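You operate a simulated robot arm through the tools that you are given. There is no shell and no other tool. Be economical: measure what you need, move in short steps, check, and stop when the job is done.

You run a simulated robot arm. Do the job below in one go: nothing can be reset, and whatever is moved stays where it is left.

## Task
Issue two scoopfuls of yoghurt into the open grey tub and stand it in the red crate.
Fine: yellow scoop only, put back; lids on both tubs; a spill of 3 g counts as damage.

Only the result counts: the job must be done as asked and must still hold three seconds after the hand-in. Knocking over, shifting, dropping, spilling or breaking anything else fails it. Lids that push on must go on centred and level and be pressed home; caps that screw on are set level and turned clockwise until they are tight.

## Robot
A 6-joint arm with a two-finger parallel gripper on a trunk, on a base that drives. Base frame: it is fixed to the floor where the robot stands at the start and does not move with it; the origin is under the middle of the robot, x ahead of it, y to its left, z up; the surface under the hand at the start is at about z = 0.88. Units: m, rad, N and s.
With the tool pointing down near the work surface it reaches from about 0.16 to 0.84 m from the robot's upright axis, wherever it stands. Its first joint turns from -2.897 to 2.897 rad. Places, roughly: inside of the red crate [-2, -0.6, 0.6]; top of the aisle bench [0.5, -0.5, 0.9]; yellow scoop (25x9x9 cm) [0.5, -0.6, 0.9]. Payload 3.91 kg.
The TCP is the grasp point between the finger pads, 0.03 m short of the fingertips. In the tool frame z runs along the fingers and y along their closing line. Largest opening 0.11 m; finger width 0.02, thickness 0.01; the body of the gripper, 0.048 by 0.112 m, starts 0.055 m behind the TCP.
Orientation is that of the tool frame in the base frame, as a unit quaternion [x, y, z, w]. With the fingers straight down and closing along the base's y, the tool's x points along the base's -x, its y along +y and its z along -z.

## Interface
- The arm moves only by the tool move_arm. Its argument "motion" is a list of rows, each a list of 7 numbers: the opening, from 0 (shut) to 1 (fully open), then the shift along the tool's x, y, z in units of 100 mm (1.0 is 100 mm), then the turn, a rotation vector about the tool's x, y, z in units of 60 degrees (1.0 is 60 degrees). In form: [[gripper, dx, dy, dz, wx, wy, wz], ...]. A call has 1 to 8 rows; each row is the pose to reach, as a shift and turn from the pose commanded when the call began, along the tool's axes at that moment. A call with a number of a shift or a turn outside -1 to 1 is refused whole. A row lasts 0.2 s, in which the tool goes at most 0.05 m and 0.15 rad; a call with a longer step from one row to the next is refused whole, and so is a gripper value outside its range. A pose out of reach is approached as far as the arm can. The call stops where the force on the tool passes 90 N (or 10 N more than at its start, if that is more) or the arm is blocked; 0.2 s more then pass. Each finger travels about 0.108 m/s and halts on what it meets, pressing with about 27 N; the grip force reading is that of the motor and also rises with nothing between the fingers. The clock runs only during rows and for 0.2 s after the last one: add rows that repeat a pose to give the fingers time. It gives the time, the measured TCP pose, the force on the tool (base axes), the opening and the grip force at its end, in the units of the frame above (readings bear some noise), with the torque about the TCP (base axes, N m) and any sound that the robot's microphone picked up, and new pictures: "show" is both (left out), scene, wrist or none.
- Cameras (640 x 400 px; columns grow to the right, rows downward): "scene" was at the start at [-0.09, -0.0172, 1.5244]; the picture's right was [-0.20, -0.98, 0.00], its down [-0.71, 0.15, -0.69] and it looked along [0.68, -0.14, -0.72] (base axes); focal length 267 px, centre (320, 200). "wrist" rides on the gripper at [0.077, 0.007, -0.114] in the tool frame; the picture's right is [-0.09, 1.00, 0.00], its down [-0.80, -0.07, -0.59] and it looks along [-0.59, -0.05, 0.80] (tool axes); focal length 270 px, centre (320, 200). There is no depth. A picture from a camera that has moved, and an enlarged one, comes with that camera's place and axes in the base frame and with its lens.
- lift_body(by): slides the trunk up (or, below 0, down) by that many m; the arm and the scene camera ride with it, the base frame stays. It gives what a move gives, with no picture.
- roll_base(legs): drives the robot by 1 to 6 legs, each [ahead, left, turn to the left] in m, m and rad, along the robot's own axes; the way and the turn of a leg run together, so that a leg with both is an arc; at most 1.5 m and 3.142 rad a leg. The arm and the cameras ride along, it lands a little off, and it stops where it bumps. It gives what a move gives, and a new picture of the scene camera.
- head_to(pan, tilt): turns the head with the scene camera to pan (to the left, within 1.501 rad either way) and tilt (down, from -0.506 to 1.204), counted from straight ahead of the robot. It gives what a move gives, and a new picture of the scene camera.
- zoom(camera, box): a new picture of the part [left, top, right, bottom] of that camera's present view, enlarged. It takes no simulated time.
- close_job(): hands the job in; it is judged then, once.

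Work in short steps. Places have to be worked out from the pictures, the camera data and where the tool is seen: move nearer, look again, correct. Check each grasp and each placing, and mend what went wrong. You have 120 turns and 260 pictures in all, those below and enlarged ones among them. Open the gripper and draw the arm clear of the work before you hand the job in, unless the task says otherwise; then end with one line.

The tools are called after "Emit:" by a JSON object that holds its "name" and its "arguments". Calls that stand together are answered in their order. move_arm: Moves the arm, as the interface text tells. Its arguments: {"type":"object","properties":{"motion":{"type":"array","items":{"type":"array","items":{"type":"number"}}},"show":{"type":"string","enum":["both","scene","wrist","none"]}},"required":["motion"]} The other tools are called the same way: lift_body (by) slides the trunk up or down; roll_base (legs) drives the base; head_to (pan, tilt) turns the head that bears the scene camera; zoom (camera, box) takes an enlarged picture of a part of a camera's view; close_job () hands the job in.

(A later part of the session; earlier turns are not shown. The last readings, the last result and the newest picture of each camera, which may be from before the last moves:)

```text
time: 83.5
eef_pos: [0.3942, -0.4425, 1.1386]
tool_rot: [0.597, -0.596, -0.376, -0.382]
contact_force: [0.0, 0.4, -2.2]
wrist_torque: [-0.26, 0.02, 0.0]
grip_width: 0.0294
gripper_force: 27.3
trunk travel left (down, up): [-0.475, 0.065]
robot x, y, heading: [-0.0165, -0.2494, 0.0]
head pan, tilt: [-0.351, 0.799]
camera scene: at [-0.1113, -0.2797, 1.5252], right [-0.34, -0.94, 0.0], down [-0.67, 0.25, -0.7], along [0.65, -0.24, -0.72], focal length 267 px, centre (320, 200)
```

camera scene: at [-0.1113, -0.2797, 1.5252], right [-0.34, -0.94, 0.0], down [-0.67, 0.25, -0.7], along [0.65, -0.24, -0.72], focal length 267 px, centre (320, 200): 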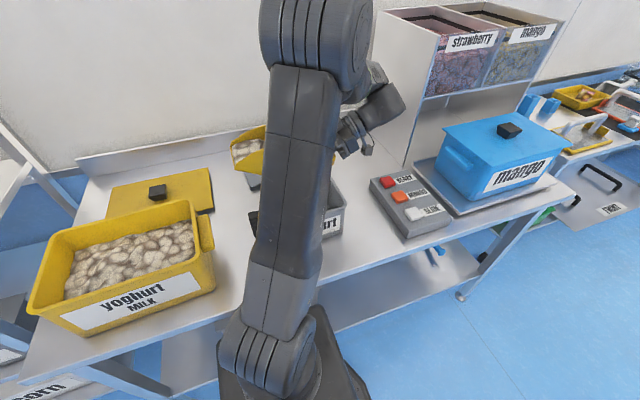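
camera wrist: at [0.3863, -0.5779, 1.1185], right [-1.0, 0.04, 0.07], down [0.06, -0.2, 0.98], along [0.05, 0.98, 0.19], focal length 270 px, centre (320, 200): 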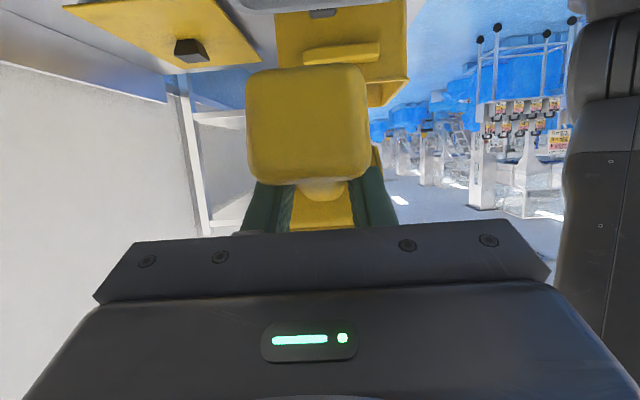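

With the hand tilted so far back, reach is limited to the right. I'll yaw the scoop 45° towards +x while shifting −x, which unfolds the wrist, and pour diagonally.

Emit:
{"name": "move_arm", "arguments": {"motion": [[0, 0, 0.05, 0, 0.05, 0, 0.023], [0, 0, 0.18, 0, 0.14, 0, 0.066], [0, 0, 0.34, 0, 0.25, 0, 0.117], [0, 0, 0.51, 0, 0.36, 0, 0.168], [0, 0, 0.68, 0, 0.47, 0, 0.22], [0, 0, 0.84, 0, 0.58, 0, 0.271], [0, 0, 0.95, 0, 0.65, 0, 0.303], [0, 0, 1, 0, 0.68, 0, 0.317]], "show": "both"}}

```text
time: 85.3
eef_pos: [0.2944, -0.443, 1.1374]
tool_rot: [-0.323, 0.778, 0.205, 0.499]
contact_force: [0.8, 0.7, -2.1]
wrist_torque: [-0.13, 0.16, -0.03]
grip_width: 0.0299
gripper_force: 27.1
trunk travel left (down, up): [-0.475, 0.065]
robot x, y, heading: [-0.0217, -0.2524, -0.001]
head pan, tilt: [-0.351, 0.799]
camera scene: at [-0.1115, -0.2797, 1.5252], right [-0.34, -0.94, 0.0], down [-0.67, 0.25, -0.7], along [0.65, -0.24, -0.72], focal length 267 px, centre (320, 200)
camera wrist: at [0.1928, -0.5339, 1.1157], right [-0.68, 0.73, 0.08], down [-0.1, -0.19, 0.98], along [0.73, 0.66, 0.2], focal length 270 px, centre (320, 200)
```

scene: 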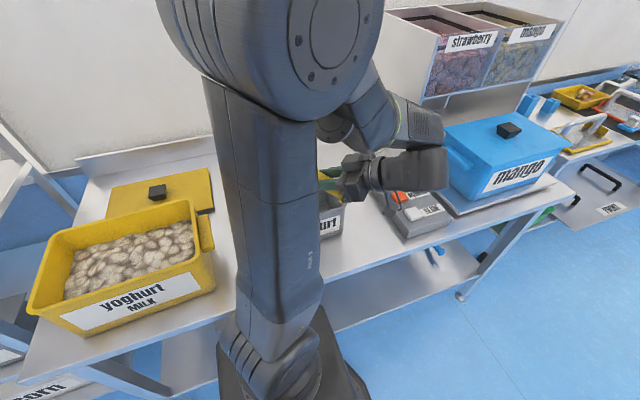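
wrist: 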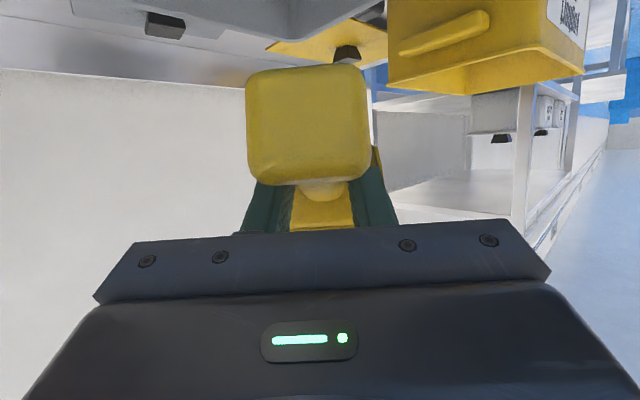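

Emit:
{"name": "move_arm", "arguments": {"motion": [[0, 0.03, -0.03, -0.06, 0, 0, 0], [0, 0.09, -0.11, -0.19, 0, 0, 0], [0, 0.16, -0.2, -0.35, 0, 0, 0], [0, 0.23, -0.29, -0.5, 0, 0, 0], [0, 0.3, -0.38, -0.65, 0, 0, 0], [0, 0.37, -0.46, -0.8, 0, 0, 0], [0, 0.41, -0.5, -0.88, 0, 0, 0], [0, 0.42, -0.52, -0.9, 0, 0, 0]], "show": "both"}}

Emit:
{"name": "zoom", "arguments": {"camera": "scene", "box": [260, 100, 460, 260]}}

```text
time: 87.1
eef_pos: [0.2605, -0.5485, 1.1344]
tool_rot: [-0.323, 0.778, 0.204, 0.498]
contact_force: [-0.2, -0.1, -1.7]
wrist_torque: [-0.17, 0.17, -0.04]
grip_width: 0.0297
gripper_force: 26.9
trunk travel left (down, up): [-0.475, 0.065]
robot x, y, heading: [-0.0167, -0.2471, 0.0]
head pan, tilt: [-0.351, 0.799]
camera scene: at [-0.1115, -0.2798, 1.5252], right [-0.34, -0.94, 0.0], down [-0.67, 0.25, -0.7], along [0.65, -0.24, -0.72], focal length 267 px, centre (320, 200)
camera wrist: at [0.1595, -0.6399, 1.1139], right [-0.68, 0.73, 0.08], down [-0.1, -0.19, 0.98], along [0.73, 0.66, 0.2], focal length 270 px, centre (320, 200)
```

scene: 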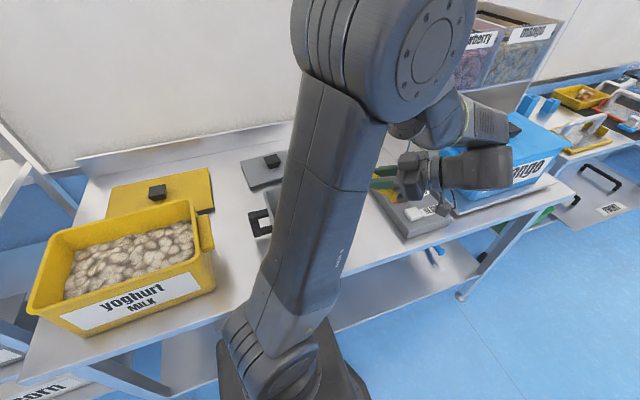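
wrist: 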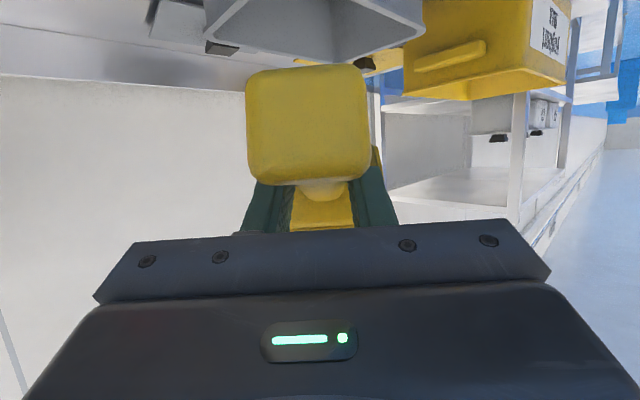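

```text
2.50 times, centred on (360, 180) of scene
camera zoom: at [-0.1115, -0.2798, 1.5252], right [-0.34, -0.94, 0.0], down [-0.67, 0.25, -0.7], along [0.65, -0.24, -0.72], focal length 668 px, centre (220, 250)
```

zoom: 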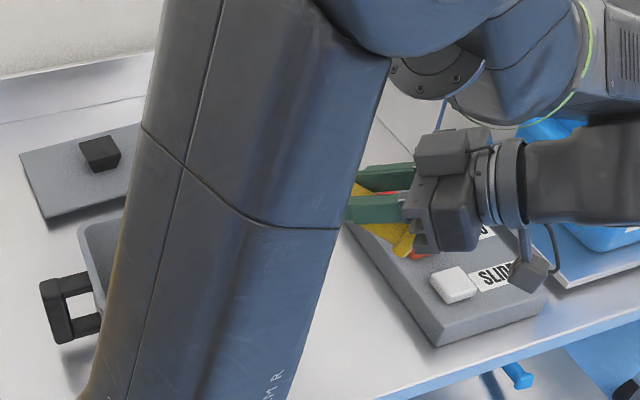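

The lip sits over the tub's middle at ≈(0.39, −0.418), rim z≈1.0. I pour by rotating about the lip, in steps.

Emit:
{"name": "move_arm", "arguments": {"motion": [[0, -0.074, 0, -0.078, 0, 0.125, 0], [0, -0.147, 0, -0.134, 0, 0.25, 0], [0, -0.191, 0, -0.133, 0, 0.375, 0], [0, -0.253, 0, -0.096, 0, 0.5, 0], [0, -0.359, 0, -0.057, 0, 0.625, 0], [0, -0.464, 0, 0.027, 0, 0.75, 0], [0, -0.601, 0, 0.105, 0, 0.875, 0], [0, -0.732, 0, 0.221, 0, 1.0, 0]], "show": "both"}}

```text
time: 88.9
eef_pos: [0.2961, -0.513, 1.1928]
tool_rot: [-0.382, 0.923, 0.015, 0.043]
contact_force: [0.5, 0.2, -1.2]
wrist_torque: [-0.09, 0.08, 0.01]
grip_width: 0.03
gripper_force: 27.1
trunk travel left (down, up): [-0.475, 0.065]
robot x, y, heading: [-0.0179, -0.2513, -0.001]
head pan, tilt: [-0.351, 0.799]
camera scene: at [-0.1112, -0.2794, 1.5252], right [-0.34, -0.94, 0.0], down [-0.67, 0.25, -0.7], along [0.65, -0.24, -0.72], focal length 267 px, centre (320, 200)
camera wrist: at [0.2292, -0.569, 1.3009], right [-0.64, 0.77, 0.0], down [0.57, 0.48, 0.66], along [0.51, 0.43, -0.75], focal length 270 px, centre (320, 200)
```

scene: 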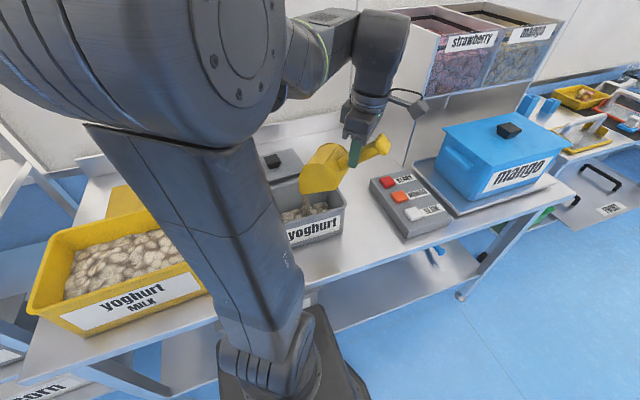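
wrist: 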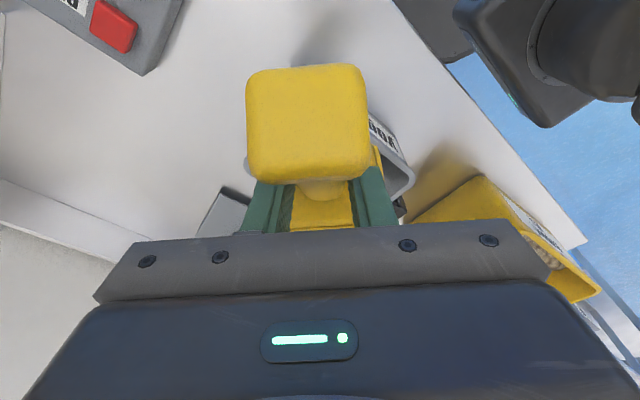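

Material has begun falling into the tub. I zoom to check for spills while continuing the pour.

Emit:
{"name": "zoom", "arguments": {"camera": "scene", "box": [250, 120, 410, 260]}}

Emit:
{"name": "move_arm", "arguments": {"motion": [[0, -0.2, 0, -0.08, 0, 0.125, 0], [0, -0.425, 0, -0.133, 0, 0.25, 0], [0, -0.65, 0, -0.16, 0, 0.375, 0], [0, -0.89, 0, -0.153, 0, 0.5, 0]], "show": "none"}}

Emit:
{"name": "zoom", "arguments": {"camera": "scene", "box": [250, 120, 410, 260]}}

```text
2.86 times, centred on (330, 190) of scene
camera zoom: at [-0.1112, -0.2794, 1.5252], right [-0.34, -0.94, 0.0], down [-0.67, 0.25, -0.7], along [0.65, -0.24, -0.72], focal length 764 px, centre (291, 229)
```

zoom: 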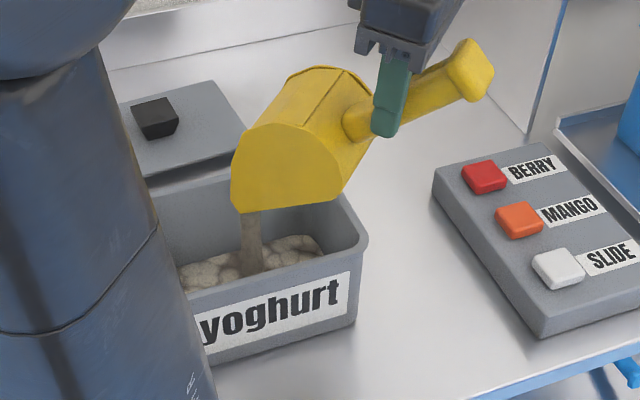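

```text
time: 89.9
eef_pos: [0.3588, -0.4509, 1.217]
tool_rot: [-0.373, 0.902, -0.085, -0.198]
contact_force: [0.2, -0.1, -1.9]
wrist_torque: [0.01, -0.01, -0.02]
grip_width: 0.0296
gripper_force: 27.4
trunk travel left (down, up): [-0.475, 0.065]
robot x, y, heading: [-0.0194, -0.2512, -0.001]
head pan, tilt: [-0.351, 0.799]
```

```text
2.86 times, centred on (330, 190) of scene
camera zoom: at [-0.1105, -0.2793, 1.5252], right [-0.34, -0.94, 0.0], down [-0.67, 0.25, -0.7], along [0.65, -0.24, -0.72], focal length 764 px, centre (291, 229)
```

zoom: 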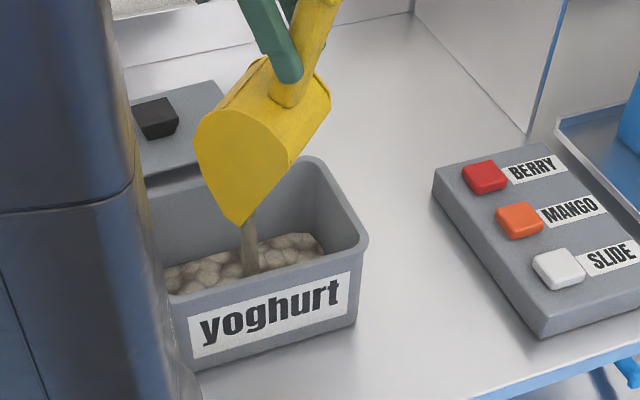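

The stream lands cleanly in the tub. I finish tipping to 90° and hold to empty it.

Emit:
{"name": "move_arm", "arguments": {"motion": [[0, -0.207, 0, -0.13, 0, 0.125, 0], [0, -0.43, 0, -0.234, 0, 0.25, 0], [0, -0.66, 0, -0.31, 0, 0.375, 0], [0, -0.906, 0, -0.346, 0, 0.5, 0], [0, -0.906, 0, -0.346, 0, 0.5, 0], [0, -0.906, 0, -0.346, 0, 0.5, 0], [0, -0.906, 0, -0.346, 0, 0.5, 0]], "show": "none"}}

Emit:
{"name": "zoom", "arguments": {"camera": "scene", "box": [250, 120, 410, 260]}}

```text
time: 91.5
eef_pos: [0.4274, -0.3828, 1.2078]
tool_rot: [-0.34, 0.82, -0.178, -0.424]
contact_force: [0.2, 0.1, -1.8]
wrist_torque: [0.12, -0.09, 0.0]
grip_width: 0.0297
gripper_force: 26.8
trunk travel left (down, up): [-0.475, 0.065]
robot x, y, heading: [-0.0178, -0.2508, -0.001]
head pan, tilt: [-0.351, 0.799]
```

```text
2.86 times, centred on (330, 190) of scene
camera zoom: at [-0.1113, -0.2796, 1.5252], right [-0.34, -0.94, 0.0], down [-0.67, 0.25, -0.7], along [0.65, -0.24, -0.72], focal length 764 px, centre (291, 229)
```

zoom: 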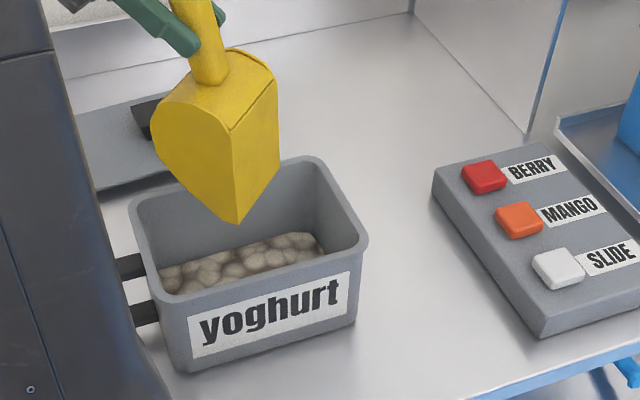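

Flow has stopped. I tip 15° more briefly to be sure it's empty.

Emit:
{"name": "move_arm", "arguments": {"motion": [[0, 0, 0, 0, 0, 0.125, 0], [0, 0, 0, 0, 0, 0.25, 0], [0, 0, 0, 0, 0, 0.25, 0], [0, 0, 0, 0, 0, 0.25, 0]], "show": "none"}}

Emit:
{"name": "zoom", "arguments": {"camera": "scene", "box": [250, 120, 410, 260]}}

```text
time: 92.5
eef_pos: [0.4172, -0.4022, 1.1849]
tool_rot: [-0.314, 0.758, -0.222, -0.527]
contact_force: [-0.1, -0.1, -1.6]
wrist_torque: [0.11, -0.1, -0.01]
grip_width: 0.0295
gripper_force: 26.8
out of reach, approached as far as the arm can: row 1, 2, 3, 4
trunk travel left (down, up): [-0.475, 0.065]
robot x, y, heading: [-0.0145, -0.2507, 0.002]
head pan, tilt: [-0.351, 0.799]
```

```text
2.86 times, centred on (330, 190) of scene
camera zoom: at [-0.1114, -0.2796, 1.5252], right [-0.34, -0.94, 0.0], down [-0.67, 0.25, -0.7], along [0.65, -0.24, -0.72], focal length 764 px, centre (291, 229)
```

zoom: 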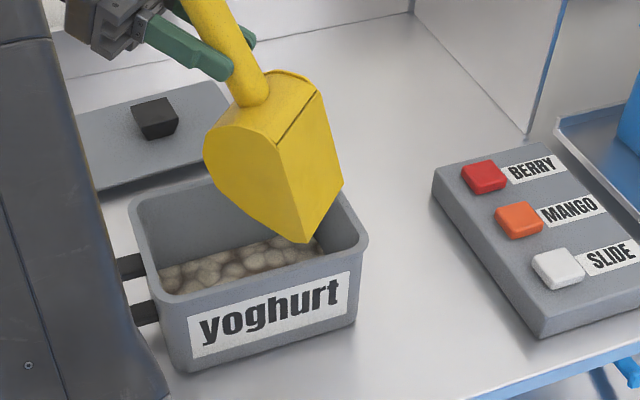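

Empty. I raise, un-tip to nose-down 45°, and go back to the yellow tub, yawing to +y again.

Emit:
{"name": "move_arm", "arguments": {"motion": [[0, 0.25, 0, -0.09, 0, -0.05, 0], [0, 0.5, 0, -0.18, 0, -0.1, 0], [0, 0.7, 0, -0.25, 0, -0.22, 0], [0, 0.7, 0, -0.25, 0, -0.34, 0], [0, 0.7, 0, -0.25, 0, -0.46, 0], [0, 0.7, 0, -0.25, 0, -0.58, 0], [0, 0.7, 0, -0.25, 0, -0.7, 0], [0, 0.7, 0, -0.25, 0, -0.82, 0]], "show": "none"}}

Emit:
{"name": "move_arm", "arguments": {"motion": [[0, 0, 0, 0, 0, -0.09, 0], [0, 0, 0, 0, 0, -0.18, 0]], "show": "scene"}}

```text
time: 94.3
eef_pos: [0.414, -0.4036, 1.2606]
tool_rot: [-0.376, 0.909, -0.07, -0.163]
contact_force: [-0.1, 0.4, -1.9]
wrist_torque: [-0.03, 0.03, -0.01]
grip_width: 0.0298
gripper_force: 27.3
out of reach, approached as far as the arm can: row 1, 2, 3
trunk travel left (down, up): [-0.475, 0.065]
robot x, y, heading: [-0.017, -0.252, 0.001]
head pan, tilt: [-0.351, 0.799]
```

```text
time: 94.9
eef_pos: [0.4154, -0.4039, 1.2612]
tool_rot: [-0.382, 0.92, -0.034, -0.077]
contact_force: [0.5, -0.1, -2.0]
wrist_torque: [-0.08, 0.02, 0.0]
grip_width: 0.0296
gripper_force: 26.8
trunk travel left (down, up): [-0.475, 0.065]
robot x, y, heading: [-0.0213, -0.2531, 0.004]
head pan, tilt: [-0.351, 0.799]
camera scene: at [-0.1119, -0.2798, 1.5251], right [-0.34, -0.94, 0.0], down [-0.67, 0.25, -0.7], along [0.65, -0.24, -0.72], focal length 267 px, centre (320, 200)
```

scene: 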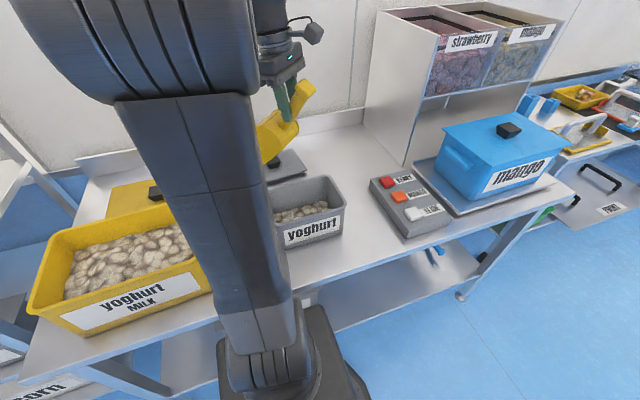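

Emit:
{"name": "move_arm", "arguments": {"motion": [[0, -0.12, 0.17, -0.02, 0.022, 0, -0.123], [0, -0.23, 0.33, -0.04, 0.043, 0, -0.246], [0, -0.35, 0.5, -0.06, 0.065, 0, -0.37], [0, -0.46, 0.67, -0.08, 0.087, 0, -0.493], [0, -0.58, 0.83, -0.1, 0.108, 0, -0.616], [0, -0.69, 1, -0.12, 0.13, 0, -0.739]], "show": "none"}}

Emit:
{"name": "move_arm", "arguments": {"motion": [[0, -0.33, 0.06, -0.05, 0, 0, 0], [0, -0.67, 0.12, -0.1, 0, 0, 0], [0, -1, 0.18, -0.15, 0, 0, 0]], "show": "none"}}

Emit:
{"name": "head_to", "arguments": {"pan": 0.45, "tilt": 0.8}}

```text
time: 96.3
eef_pos: [0.3924, -0.2838, 1.2599]
tool_rot: [0.706, -0.703, 0.063, 0.059]
contact_force: [0.2, 0.5, -1.7]
wrist_torque: [-0.03, -0.02, 0.0]
grip_width: 0.0296
gripper_force: 26.8
trunk travel left (down, up): [-0.475, 0.065]
robot x, y, heading: [-0.0208, -0.2512, -0.002]
head pan, tilt: [-0.351, 0.799]
```

```text
time: 97.1
eef_pos: [0.3752, -0.1813, 1.2562]
tool_rot: [0.705, -0.704, 0.064, 0.059]
contact_force: [0.8, -0.4, -1.6]
wrist_torque: [-0.06, 0.05, 0.01]
grip_width: 0.0297
gripper_force: 26.8
trunk travel left (down, up): [-0.475, 0.065]
robot x, y, heading: [-0.0218, -0.25, -0.002]
head pan, tilt: [-0.351, 0.799]
```

```text
time: 98.3
eef_pos: [0.3754, -0.1822, 1.2552]
tool_rot: [-0.704, 0.705, -0.064, -0.06]
contact_force: [-0.1, -0.8, -1.7]
wrist_torque: [-0.04, -0.02, -0.03]
grip_width: 0.0298
gripper_force: 27.0
trunk travel left (down, up): [-0.475, 0.065]
robot x, y, heading: [-0.019, -0.2551, 0.0]
head pan, tilt: [0.45, 0.799]
camera scene: at [-0.1145, -0.2168, 1.5252], right [0.43, -0.9, 0.0], down [-0.65, -0.31, -0.7], along [0.63, 0.3, -0.72], focal length 267 px, centre (320, 200)
```

scene: 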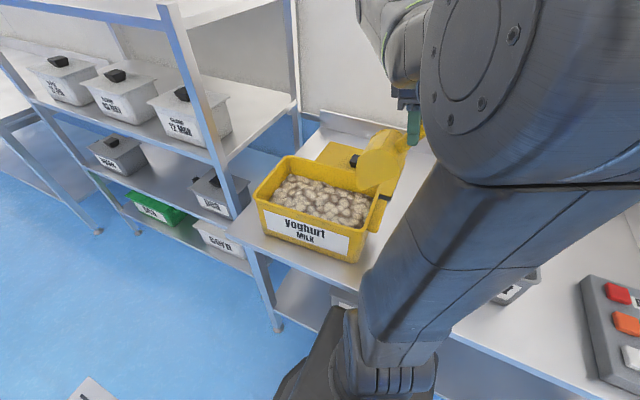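

Now the second scoop: move above the entry point and lower to the same depth as before.

Emit:
{"name": "move_arm", "arguments": {"motion": [[0, -0.33, 0.06, -0.06, 0, 0, 0], [0, -0.67, 0.12, -0.12, 0, 0, 0], [0, -1, 0.18, -0.17, 0, 0, 0]], "show": "none"}}

Emit:
{"name": "move_arm", "arguments": {"motion": [[0, -0.03, 0, 0.2, 0, 0, 0], [0, -0.07, 0, 0.4, 0, 0, 0], [0, -0.11, 0, 0.6, 0, 0, 0], [0, -0.14, 0, 0.8, 0, 0, 0], [0, -0.17, 0, 0.97, 0, 0, 0]], "show": "none"}}

Emit:
{"name": "zoom", "arguments": {"camera": "scene", "box": [230, 70, 430, 270]}}

```text
time: 99.1
eef_pos: [0.3583, -0.0816, 1.2572]
tool_rot: [0.705, -0.704, 0.064, 0.06]
contact_force: [0.3, -0.6, -1.3]
wrist_torque: [-0.05, -0.04, 0.01]
grip_width: 0.0297
gripper_force: 27.2
trunk travel left (down, up): [-0.475, 0.065]
robot x, y, heading: [-0.0201, -0.2496, -0.003]
head pan, tilt: [0.45, 0.799]
```

```text
time: 100.3
eef_pos: [0.3591, -0.0792, 1.1583]
tool_rot: [0.705, -0.704, 0.063, 0.059]
contact_force: [-0.6, 0.3, -1.5]
wrist_torque: [-0.06, 0.0, 0.02]
grip_width: 0.0296
gripper_force: 26.5
trunk travel left (down, up): [-0.475, 0.065]
robot x, y, heading: [-0.0134, -0.2502, -0.004]
head pan, tilt: [0.45, 0.799]
```

```text
2.00 times, centred on (330, 170) of scene
camera zoom: at [-0.1145, -0.2166, 1.5252], right [0.43, -0.9, 0.0], down [-0.65, -0.31, -0.7], along [0.63, 0.3, -0.72], focal length 535 px, centre (300, 260)
```

zoom: 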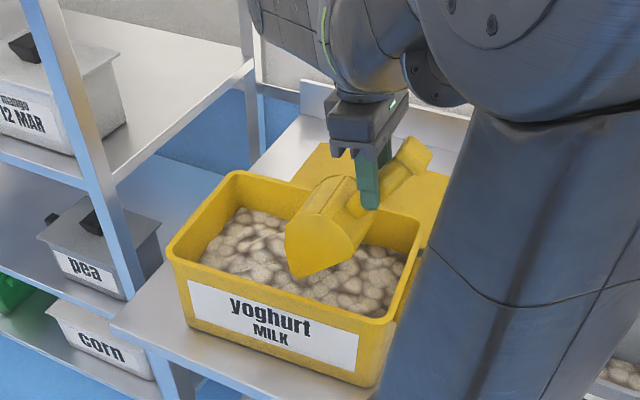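

Emit:
{"name": "move_arm", "arguments": {"motion": [[0, -0.04, 0, 0.23, 0, 0, 0], [0, -0.08, 0, 0.46, 0, 0, 0], [0, -0.12, 0, 0.69, 0, 0, 0]], "show": "none"}}

Emit:
{"name": "move_arm", "arguments": {"motion": [[0, -0.115, 0, 0.14, 0, -0.125, 0], [0, -0.23, 0, 0.295, 0, -0.25, 0], [0, -0.4, 0, 0.31, 0, -0.375, 0], [0, -0.57, 0, 0.32, 0, -0.5, 0], [0, -0.515, 0, 0.285, 0, -0.625, 0], [0, -0.458, 0, 0.254, 0, -0.75, 0], [0, -0.38, 0, 0.08, 0, -0.875, 0], [0, -0.296, 0, -0.09, 0, -1.0, 0]], "show": "none"}}

Emit:
{"name": "zoom", "arguments": {"camera": "scene", "box": [260, 110, 380, 220]}}

```text
time: 101.1
eef_pos: [0.3583, -0.0811, 1.0882]
tool_rot: [0.705, -0.704, 0.064, 0.06]
contact_force: [0.1, 0.6, -1.8]
wrist_torque: [-0.04, 0.0, -0.01]
grip_width: 0.0297
gripper_force: 27.3
trunk travel left (down, up): [-0.475, 0.065]
robot x, y, heading: [-0.0188, -0.2519, -0.001]
head pan, tilt: [0.45, 0.799]
```

```text
time: 102.9
eef_pos: [0.3584, -0.0502, 1.0922]
tool_rot: [0.642, -0.64, -0.297, -0.302]
contact_force: [0.0, 0.5, -2.0]
wrist_torque: [-0.25, -0.02, 0.0]
grip_width: 0.0299
gripper_force: 26.9
trunk travel left (down, up): [-0.475, 0.065]
robot x, y, heading: [-0.0167, -0.2507, 0.002]
head pan, tilt: [0.45, 0.799]
```

```text
3.64 times, centred on (320, 165) of scene
camera zoom: at [-0.1146, -0.217, 1.5252], right [0.43, -0.9, 0.0], down [-0.65, -0.31, -0.7], along [0.63, 0.3, -0.72], focal length 972 px, centre (320, 327)
```

zoom: 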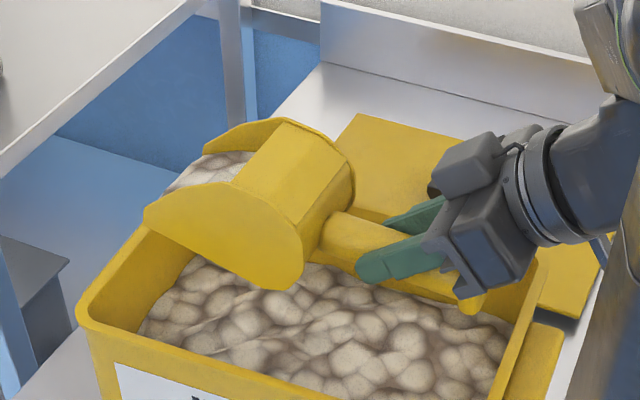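

Second scoop is full. Lift gently as before, then carry it along the same way.

Emit:
{"name": "move_arm", "arguments": {"motion": [[0, -0.06, 0, -0.08, 0, -0.03, 0], [0, -0.16, 0, -0.22, 0, -0.06, 0], [0, -0.27, 0, -0.37, 0, -0.1, 0], [0, -0.38, 0, -0.52, 0, -0.14, 0], [0, -0.49, 0, -0.67, 0, -0.18, 0], [0, -0.6, 0, -0.82, 0, -0.22, 0], [0, -0.69, 0, -0.94, 0, -0.25, 0], [0, -0.73, 0, -1.0, 0, -0.25, 0]], "show": "none"}}

Emit:
{"name": "zoom", "arguments": {"camera": "scene", "box": [230, 70, 430, 270]}}

Emit:
{"name": "move_arm", "arguments": {"motion": [[0, 0.03, 0, -0.06, 0, 0, 0], [0, 0.1, -0.01, -0.2, 0, 0, 0], [0, 0.19, -0.02, -0.4, 0, 0, 0], [0, 0.28, -0.03, -0.6, 0, 0, 0], [0, 0.37, -0.04, -0.8, 0, 0, 0], [0, 0.44, -0.05, -0.94, 0, 0, 0], [0, 0.466, -0.054, -1, 0, 0, 0]], "show": "none"}}

Emit:
{"name": "move_arm", "arguments": {"motion": [[0, 0.03, 0, -0.06, 0, 0, 0], [0, 0.1, -0.01, -0.2, 0, 0, 0], [0, 0.19, -0.02, -0.4, 0, 0, 0], [0, 0.28, -0.03, -0.6, 0, 0, 0], [0, 0.37, -0.04, -0.8, 0, 0, 0], [0, 0.44, -0.05, -0.94, 0, 0, 0], [0, 0.466, -0.054, -1, 0, 0, 0]], "show": "none"}}

Emit:
{"name": "move_arm", "arguments": {"motion": [[0, 0, 0.05, 0, 0.05, 0, 0.023], [0, 0, 0.18, 0, 0.14, 0, 0.066], [0, 0, 0.34, 0, 0.25, 0, 0.117], [0, 0, 0.51, 0, 0.36, 0, 0.168], [0, 0, 0.68, 0, 0.47, 0, 0.22], [0, 0, 0.84, 0, 0.58, 0, 0.271], [0, 0, 0.95, 0, 0.65, 0, 0.303], [0, 0, 1, 0, 0.68, 0, 0.317]], "show": "none"}}

Emit:
{"name": "head_to", "arguments": {"pan": -0.35, "tilt": 0.8}}

```text
time: 104.7
eef_pos: [0.3581, -0.0803, 1.212]
tool_rot: [0.597, -0.595, -0.379, -0.382]
contact_force: [-0.6, -1.1, -2.1]
wrist_torque: [-0.25, -0.02, 0.0]
grip_width: 0.0298
gripper_force: 27.2
trunk travel left (down, up): [-0.475, 0.065]
robot x, y, heading: [-0.0195, -0.2513, -0.0]
head pan, tilt: [0.45, 0.799]
```

```text
2.00 times, centred on (330, 170) of scene
camera zoom: at [-0.1146, -0.2167, 1.5251], right [0.43, -0.9, 0.0], down [-0.65, -0.31, -0.7], along [0.63, 0.3, -0.72], focal length 535 px, centre (300, 260)
```

zoom: 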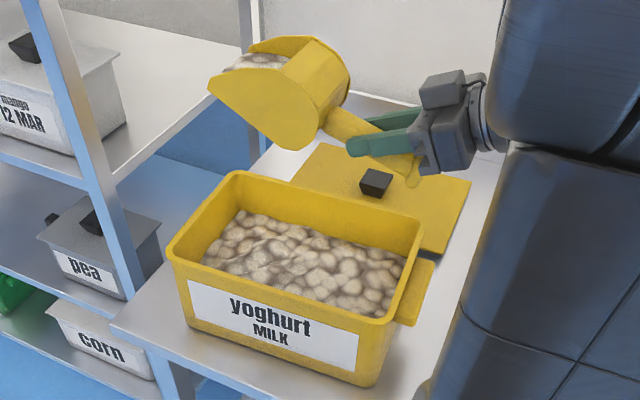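

```text
time: 106.3
eef_pos: [0.3647, -0.1925, 1.2132]
tool_rot: [0.598, -0.595, -0.379, -0.382]
contact_force: [0.1, 0.0, -1.0]
wrist_torque: [-0.27, 0.0, 0.03]
grip_width: 0.0297
gripper_force: 26.9
trunk travel left (down, up): [-0.475, 0.065]
robot x, y, heading: [-0.0187, -0.2478, 0.005]
head pan, tilt: [0.45, 0.799]
```

```text
time: 107.9
eef_pos: [0.3691, -0.3011, 1.2133]
tool_rot: [0.598, -0.594, -0.379, -0.381]
contact_force: [0.3, 0.5, -2.2]
wrist_torque: [-0.24, 0.02, -0.05]
grip_width: 0.0297
gripper_force: 27.3
trunk travel left (down, up): [-0.475, 0.065]
robot x, y, heading: [-0.0185, -0.248, 0.002]
head pan, tilt: [0.45, 0.799]
```

```text
time: 109.7
eef_pos: [0.2702, -0.3002, 1.2112]
tool_rot: [-0.323, 0.778, 0.205, 0.499]
contact_force: [-1.3, -0.5, -1.7]
wrist_torque: [-0.14, 0.21, 0.03]
grip_width: 0.0297
gripper_force: 26.3
trunk travel left (down, up): [-0.475, 0.065]
robot x, y, heading: [-0.0185, -0.2518, 0.002]
head pan, tilt: [0.45, 0.799]
```

```text
time: 110.8
eef_pos: [0.2711, -0.3009, 1.2111]
tool_rot: [-0.324, 0.778, 0.204, 0.498]
contact_force: [-0.3, 1.0, -2.5]
wrist_torque: [-0.16, 0.16, 0.0]
grip_width: 0.0296
gripper_force: 26.7
trunk travel left (down, up): [-0.475, 0.065]
robot x, y, heading: [-0.02, -0.2489, -0.002]
head pan, tilt: [-0.351, 0.799]
camera scene: at [-0.1115, -0.2796, 1.5252], right [-0.34, -0.94, 0.0], down [-0.67, 0.25, -0.7], along [0.65, -0.24, -0.72], focal length 267 px, centre (320, 200)
```

scene: 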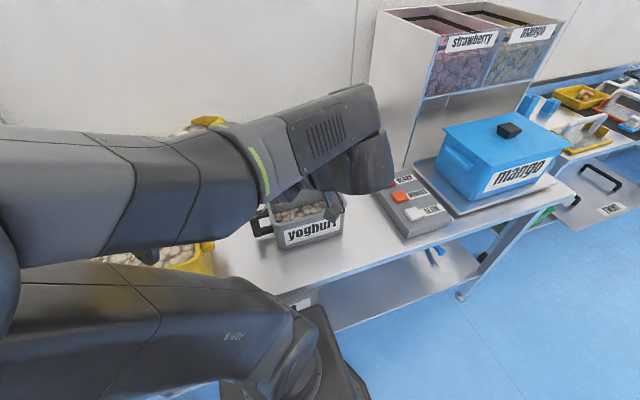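

Carrying on to the pouring position.

Emit:
{"name": "move_arm", "arguments": {"motion": [[0, 0.05, -0.05, -0.04, 0, 0, 0], [0, 0.15, -0.17, -0.14, 0, 0, 0], [0, 0.28, -0.32, -0.26, 0, 0, 0], [0, 0.41, -0.47, -0.38, 0, 0, 0], [0, 0.54, -0.62, -0.5, 0, 0, 0], [0, 0.64, -0.74, -0.59, 0, 0, 0], [0, 0.71, -0.82, -0.65, 0, 0, 0], [0, 0.73, -0.84, -0.67, 0, 0, 0]], "show": "none"}}

Emit:
{"name": "move_arm", "arguments": {"motion": [[0, 0.05, -0.05, -0.04, 0, 0, 0], [0, 0.15, -0.17, -0.14, 0, 0, 0], [0, 0.28, -0.32, -0.26, 0, 0, 0], [0, 0.41, -0.47, -0.38, 0, 0, 0], [0, 0.54, -0.62, -0.5, 0, 0, 0], [0, 0.64, -0.74, -0.59, 0, 0, 0], [0, 0.71, -0.82, -0.65, 0, 0, 0], [0, 0.73, -0.84, -0.67, 0, 0, 0]], "show": "both"}}

```text
time: 112.6
eef_pos: [0.2649, -0.4243, 1.1751]
tool_rot: [-0.324, 0.778, 0.204, 0.499]
contact_force: [0.0, 0.5, -1.9]
wrist_torque: [-0.16, 0.15, 0.01]
grip_width: 0.0295
gripper_force: 26.9
trunk travel left (down, up): [-0.475, 0.065]
robot x, y, heading: [-0.0173, -0.2551, -0.0]
head pan, tilt: [-0.351, 0.799]
```

```text
time: 114.4
eef_pos: [0.2599, -0.5497, 1.1367]
tool_rot: [-0.324, 0.777, 0.206, 0.499]
contact_force: [0.1, -0.8, -2.3]
wrist_torque: [-0.18, 0.15, 0.01]
grip_width: 0.0294
gripper_force: 27.3
trunk travel left (down, up): [-0.475, 0.065]
robot x, y, heading: [-0.0186, -0.2484, -0.004]
head pan, tilt: [-0.351, 0.799]
camera scene: at [-0.1115, -0.2799, 1.5252], right [-0.34, -0.94, 0.0], down [-0.67, 0.25, -0.7], along [0.65, -0.24, -0.72], focal length 267 px, centre (320, 200)
camera wrist: at [0.1574, -0.6412, 1.1139], right [-0.68, 0.73, 0.08], down [-0.1, -0.19, 0.98], along [0.73, 0.66, 0.2], focal length 270 px, centre (320, 200)
```

scene: 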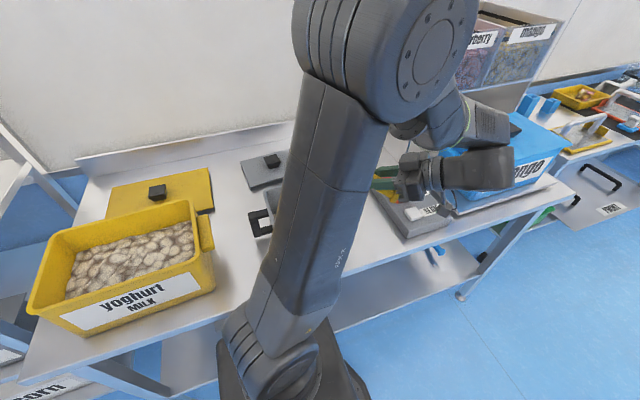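
wrist: 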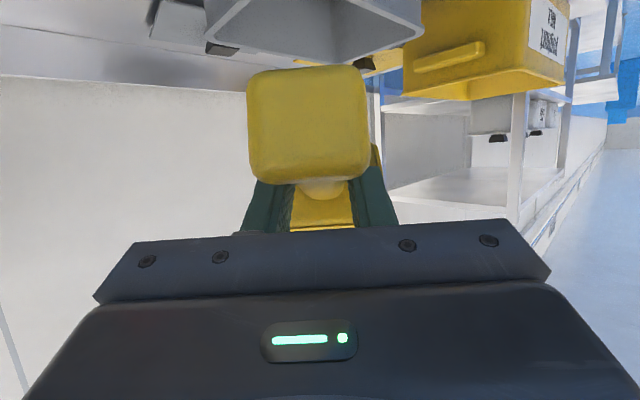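

Same pose as the first pour; I repeat the pouring sequence.

Emit:
{"name": "move_arm", "arguments": {"motion": [[0, -0.074, 0, -0.078, 0, 0.125, 0], [0, -0.147, 0, -0.134, 0, 0.25, 0], [0, -0.191, 0, -0.133, 0, 0.375, 0], [0, -0.253, 0, -0.096, 0, 0.5, 0], [0, -0.359, 0, -0.057, 0, 0.625, 0], [0, -0.464, 0, 0.027, 0, 0.75, 0], [0, -0.601, 0, 0.105, 0, 0.875, 0], [0, -0.732, 0, 0.221, 0, 1.0, 0]], "show": "none"}}

Emit:
{"name": "move_arm", "arguments": {"motion": [[0, -0.2, 0, -0.08, 0, 0.125, 0], [0, -0.425, 0, -0.133, 0, 0.25, 0], [0, -0.65, 0, -0.16, 0, 0.375, 0], [0, -0.89, 0, -0.153, 0, 0.5, 0]], "show": "none"}}

Emit:
{"name": "zoom", "arguments": {"camera": "scene", "box": [250, 120, 410, 260]}}

Emit:
{"name": "move_arm", "arguments": {"motion": [[0, -0.207, 0, -0.13, 0, 0.125, 0], [0, -0.43, 0, -0.234, 0, 0.25, 0], [0, -0.66, 0, -0.31, 0, 0.375, 0], [0, -0.906, 0, -0.346, 0, 0.5, 0], [0, -0.906, 0, -0.346, 0, 0.5, 0], [0, -0.906, 0, -0.346, 0, 0.5, 0], [0, -0.906, 0, -0.346, 0, 0.5, 0], [0, -0.906, 0, -0.346, 0, 0.5, 0]], "show": "none"}}

Emit:
{"name": "zoom", "arguments": {"camera": "scene", "box": [250, 120, 410, 260]}}

```text
time: 116.2
eef_pos: [0.2955, -0.5129, 1.1931]
tool_rot: [-0.382, 0.923, 0.015, 0.041]
contact_force: [0.6, -0.1, -2.0]
wrist_torque: [-0.09, 0.1, 0.0]
grip_width: 0.0298
gripper_force: 27.0
trunk travel left (down, up): [-0.475, 0.065]
robot x, y, heading: [-0.0149, -0.2524, 0.001]
head pan, tilt: [-0.351, 0.799]
```

```text
time: 117.2
eef_pos: [0.3588, -0.4517, 1.2169]
tool_rot: [-0.373, 0.902, -0.085, -0.198]
contact_force: [-0.7, 0.1, -2.5]
wrist_torque: [-0.05, 0.01, 0.01]
grip_width: 0.0298
gripper_force: 26.4
trunk travel left (down, up): [-0.475, 0.065]
robot x, y, heading: [-0.0233, -0.2534, -0.0]
head pan, tilt: [-0.351, 0.799]
```

```text
2.86 times, centred on (330, 190) of scene
camera zoom: at [-0.1105, -0.2793, 1.5252], right [-0.34, -0.94, 0.0], down [-0.67, 0.25, -0.7], along [0.65, -0.24, -0.72], focal length 764 px, centre (291, 229)
```

zoom: 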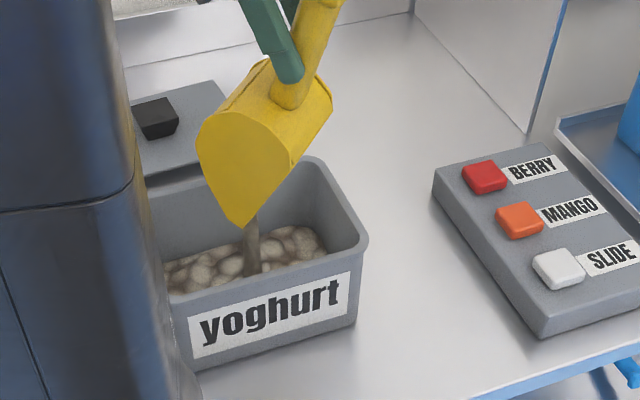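

```text
time: 119.0
eef_pos: [0.4242, -0.3829, 1.2104]
tool_rot: [-0.339, 0.821, -0.178, -0.424]
contact_force: [-0.1, -0.3, -1.4]
wrist_torque: [0.07, -0.05, 0.04]
grip_width: 0.0296
gripper_force: 26.9
trunk travel left (down, up): [-0.475, 0.065]
robot x, y, heading: [-0.0216, -0.2467, -0.001]
head pan, tilt: [-0.351, 0.799]
```

```text
2.86 times, centred on (330, 190) of scene
camera zoom: at [-0.1115, -0.2797, 1.5252], right [-0.34, -0.94, 0.0], down [-0.67, 0.25, -0.7], along [0.65, -0.24, -0.72], focal length 764 px, centre (291, 229)
```

zoom: 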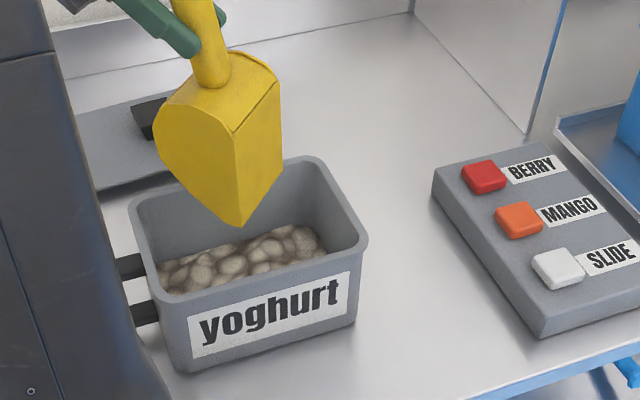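

Two scoopfuls are in the grey tub with no spill visible. Now I raise, level the scoop and take it back above its place.

Emit:
{"name": "move_arm", "arguments": {"motion": [[0, 0.2, 0, -0.14, 0, 0, 0], [0, 0.4, 0, -0.28, 0, -0.1, 0], [0, 0.5, 0, -0.35, 0, -0.22, 0], [0, 0.5, 0, -0.35, 0, -0.36, 0], [0, 0.5, 0, -0.35, 0, -0.5, 0], [0, 0.5, 0, -0.35, 0, -0.63, 0], [0, 0.5, 0, -0.35, 0, -0.77, 0], [0, 0.5, 0, -0.35, 0, -0.9, 0]], "show": "none"}}

Emit:
{"name": "move_arm", "arguments": {"motion": [[0, 0, 0, 0, 0, -0.12, 0], [0, 0, 0, 0, 0, -0.24, 0], [0, 0, 0, 0, 0, -0.36, 0], [0, 0, 0, 0, 0, -0.48, 0], [0, 0, 0, 0, 0, -0.6, 0]], "show": "scene"}}

```text
time: 120.8
eef_pos: [0.4249, -0.3835, 1.2703]
tool_rot: [-0.383, 0.924, -0.005, -0.004]
contact_force: [-0.5, 0.0, -1.7]
wrist_torque: [-0.02, 0.04, -0.03]
grip_width: 0.0299
gripper_force: 27.6
out of reach, approached as far as the arm can: row 1, 2
trunk travel left (down, up): [-0.475, 0.065]
robot x, y, heading: [-0.018, -0.2514, 0.003]
head pan, tilt: [-0.351, 0.799]
```

```text
time: 122.0
eef_pos: [0.4231, -0.3832, 1.2709]
tool_rot: [-0.366, 0.88, 0.114, 0.281]
contact_force: [0.3, 0.4, -1.4]
wrist_torque: [-0.13, 0.14, 0.03]
grip_width: 0.0298
gripper_force: 26.9
trunk travel left (down, up): [-0.475, 0.065]
robot x, y, heading: [-0.0164, -0.2539, -0.001]
head pan, tilt: [-0.351, 0.799]
camera scene: at [-0.1115, -0.2799, 1.5252], right [-0.34, -0.94, 0.0], down [-0.67, 0.25, -0.7], along [0.65, -0.24, -0.72], focal length 267 px, centre (320, 200)
```

scene: 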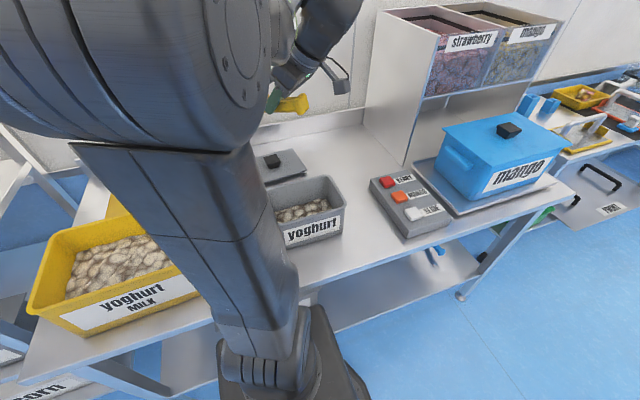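

Emit:
{"name": "move_arm", "arguments": {"motion": [[0, 0.12, -0.1, -0.09, 0.066, 0, 0.093], [0, 0.24, -0.2, -0.17, 0.132, 0, 0.186], [0, 0.37, -0.3, -0.26, 0.198, 0, 0.28], [0, 0.49, -0.4, -0.35, 0.264, 0, 0.373], [0, 0.61, -0.5, -0.43, 0.33, 0, 0.466], [0, 0.734, -0.6, -0.52, 0.396, 0, 0.559]], "show": "none"}}

Emit:
{"name": "move_arm", "arguments": {"motion": [[0, 0.12, -0.25, -0.08, 0, 0, 0], [0, 0.24, -0.5, -0.16, 0, 0, 0], [0, 0.36, -0.75, -0.25, 0, 0, 0], [0, 0.47, -1, -0.33, 0, 0, 0]], "show": "both"}}

```text
time: 123.4
eef_pos: [0.404, -0.4914, 1.2699]
tool_rot: [-0.032, 0.952, 0.008, 0.304]
contact_force: [-0.5, -0.3, -1.4]
wrist_torque: [-0.02, 0.17, -0.01]
grip_width: 0.0295
gripper_force: 26.9
trunk travel left (down, up): [-0.475, 0.065]
robot x, y, heading: [-0.0157, -0.2523, 0.003]
head pan, tilt: [-0.351, 0.799]
```

```text
time: 124.4
eef_pos: [0.3524, -0.5932, 1.2695]
tool_rot: [-0.033, 0.952, 0.008, 0.304]
contact_force: [0.5, 0.0, -1.7]
wrist_torque: [-0.02, 0.18, -0.04]
grip_width: 0.0301
gripper_force: 26.9
trunk travel left (down, up): [-0.475, 0.065]
robot x, y, heading: [-0.0196, -0.2513, -0.001]
head pan, tilt: [-0.351, 0.799]
camera scene: at [-0.1115, -0.2805, 1.5251], right [-0.34, -0.94, 0.0], down [-0.67, 0.25, -0.7], along [0.65, -0.24, -0.72], focal length 267 px, centre (320, 200)
camera wrist: at [0.2223, -0.5955, 1.318], right [0.0, 1.0, 0.05], down [0.31, -0.05, 0.95], along [0.95, 0.01, -0.31], focal length 270 px, centre (320, 200)
```

scene: 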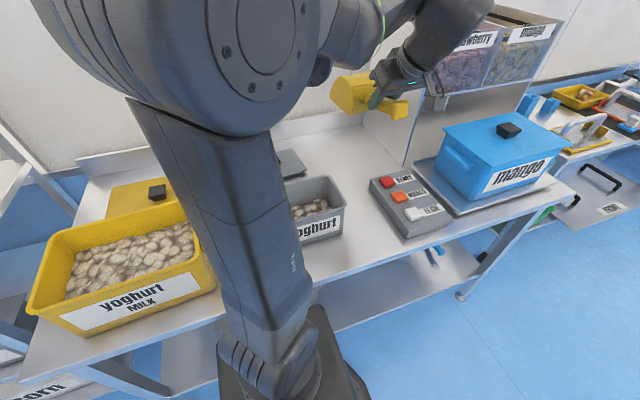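
wrist: 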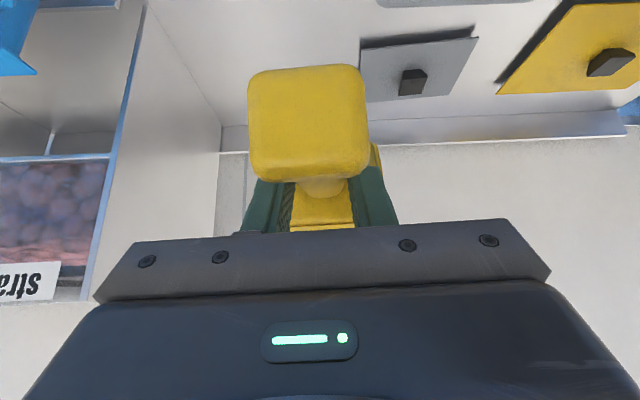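

I shift 2.5 cm right and descend straight towards the original spot.

Emit:
{"name": "move_arm", "arguments": {"motion": [[0, 0, -0.12, 0, 0, 0, 0], [0, 0, -0.245, 0, 0, 0, 0], [0, 0.17, -0.245, 0.25, 0, 0, 0], [0, 0.35, -0.245, 0.49, 0, 0, 0], [0, 0.52, -0.245, 0.74, 0, 0, 0], [0, 0.69, -0.245, 0.98, 0, 0, 0]], "show": "none"}}

Emit:
{"name": "move_arm", "arguments": {"motion": [[0, 0.17, 0, 0.25, 0, 0, 0], [0, 0.35, 0, 0.49, 0, 0, 0], [0, 0.52, 0, 0.74, 0, 0, 0], [0, 0.69, 0, 0.98, 0, 0, 0]], "show": "scene"}}

```text
time: 125.8
eef_pos: [0.3546, -0.62, 1.1516]
tool_rot: [-0.033, 0.952, 0.009, 0.304]
contact_force: [1.1, 0.0, -1.4]
wrist_torque: [-0.02, 0.21, -0.01]
grip_width: 0.0299
gripper_force: 26.6
trunk travel left (down, up): [-0.475, 0.065]
robot x, y, heading: [-0.0198, -0.2524, 0.001]
head pan, tilt: [-0.351, 0.799]
```

```text
time: 126.8
eef_pos: [0.3566, -0.6208, 1.0302]
tool_rot: [-0.033, 0.952, 0.008, 0.303]
contact_force: [1.3, 0.4, -1.6]
wrist_torque: [-0.02, 0.18, 0.03]
grip_width: 0.0295
gripper_force: 26.2
trunk travel left (down, up): [-0.475, 0.065]
robot x, y, heading: [-0.0192, -0.2487, 0.005]
head pan, tilt: [-0.351, 0.799]
camera scene: at [-0.1111, -0.2803, 1.5252], right [-0.34, -0.94, 0.0], down [-0.67, 0.25, -0.7], along [0.65, -0.24, -0.72], focal length 267 px, centre (320, 200)
```

scene: 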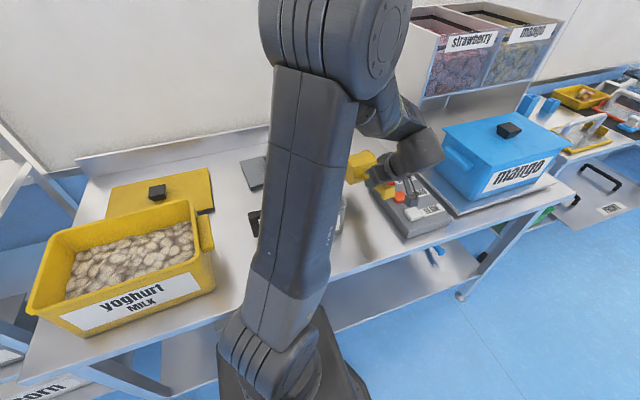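

Emit:
{"name": "move_arm", "arguments": {"motion": [[0, 0.14, 0.03, 0.14, 0, 0, 0], [0, 0.28, 0.03, 0.35, 0, 0, 0], [0, 0.425, 0.03, 0.555, 0, 0, 0], [0, 0.45, 0.03, 0.595, 0, 0, 0], [0, 0.48, 0.03, 0.635, 0, 0, 0], [0, 0.505, 0.03, 0.67, 0, 0, 0], [0, 0.52, 0.03, 0.695, 0, 0, 0]], "show": "wrist"}}

```text
time: 128.4
eef_pos: [0.3516, -0.6159, 0.9455]
tool_rot: [-0.033, 0.952, 0.008, 0.305]
contact_force: [-2.6, -0.6, 4.6]
wrist_torque: [0.31, -0.84, 0.07]
grip_width: 0.0296
gripper_force: 26.9
trunk travel left (down, up): [-0.475, 0.065]
robot x, y, heading: [-0.0189, -0.2536, 0.002]
head pan, tilt: [-0.351, 0.799]
camera wrist: at [0.2222, -0.6186, 0.9939], right [0.0, 1.0, 0.05], down [0.31, -0.05, 0.95], along [0.95, 0.01, -0.31], focal length 270 px, centre (320, 200)
```

wrist: 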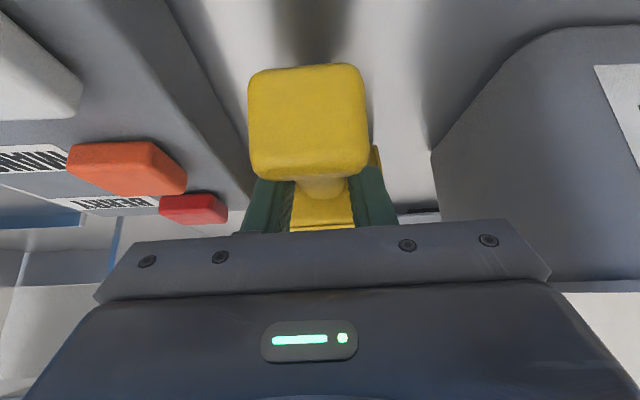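

Light contact with the bench, within 2 mm of the original spot. I go down 3 mm more, then open gently.

Emit:
{"name": "move_arm", "arguments": {"motion": [[0, 0.02, 0, 0.025, 0, 0, 0], [0, 0.02, 0, 0.025, 0, 0, 0], [0.35, 0.02, 0, 0.025, 0, 0, 0], [0.55, 0.02, 0, 0.025, 0, 0, 0], [0.55, 0.02, 0, 0.025, 0, 0, 0], [0.55, 0.02, 0, 0.025, 0, 0, 0]], "show": "wrist"}}

```text
time: 129.8
eef_pos: [0.3532, -0.6158, 0.9415]
tool_rot: [-0.033, 0.952, 0.009, 0.305]
contact_force: [0.1, -0.1, -0.1]
wrist_torque: [-0.03, 0.01, 0.02]
grip_width: 0.0603
gripper_force: 0.2
trunk travel left (down, up): [-0.475, 0.065]
robot x, y, heading: [-0.021, -0.2516, -0.003]
head pan, tilt: [-0.351, 0.799]
camera wrist: at [0.2226, -0.6184, 0.9909], right [0.0, 1.0, 0.05], down [0.31, -0.05, 0.95], along [0.95, 0.01, -0.31], focal length 270 px, centre (320, 200)
```

wrist: 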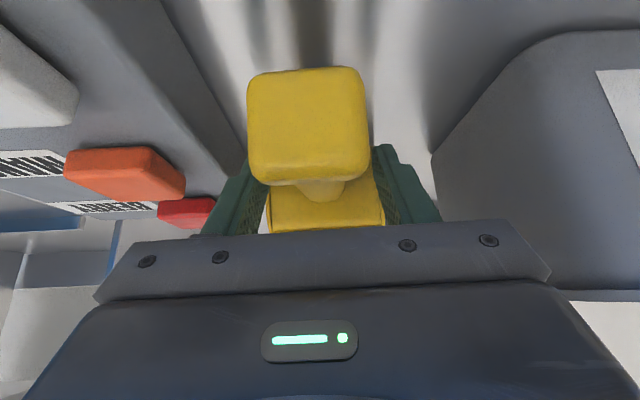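

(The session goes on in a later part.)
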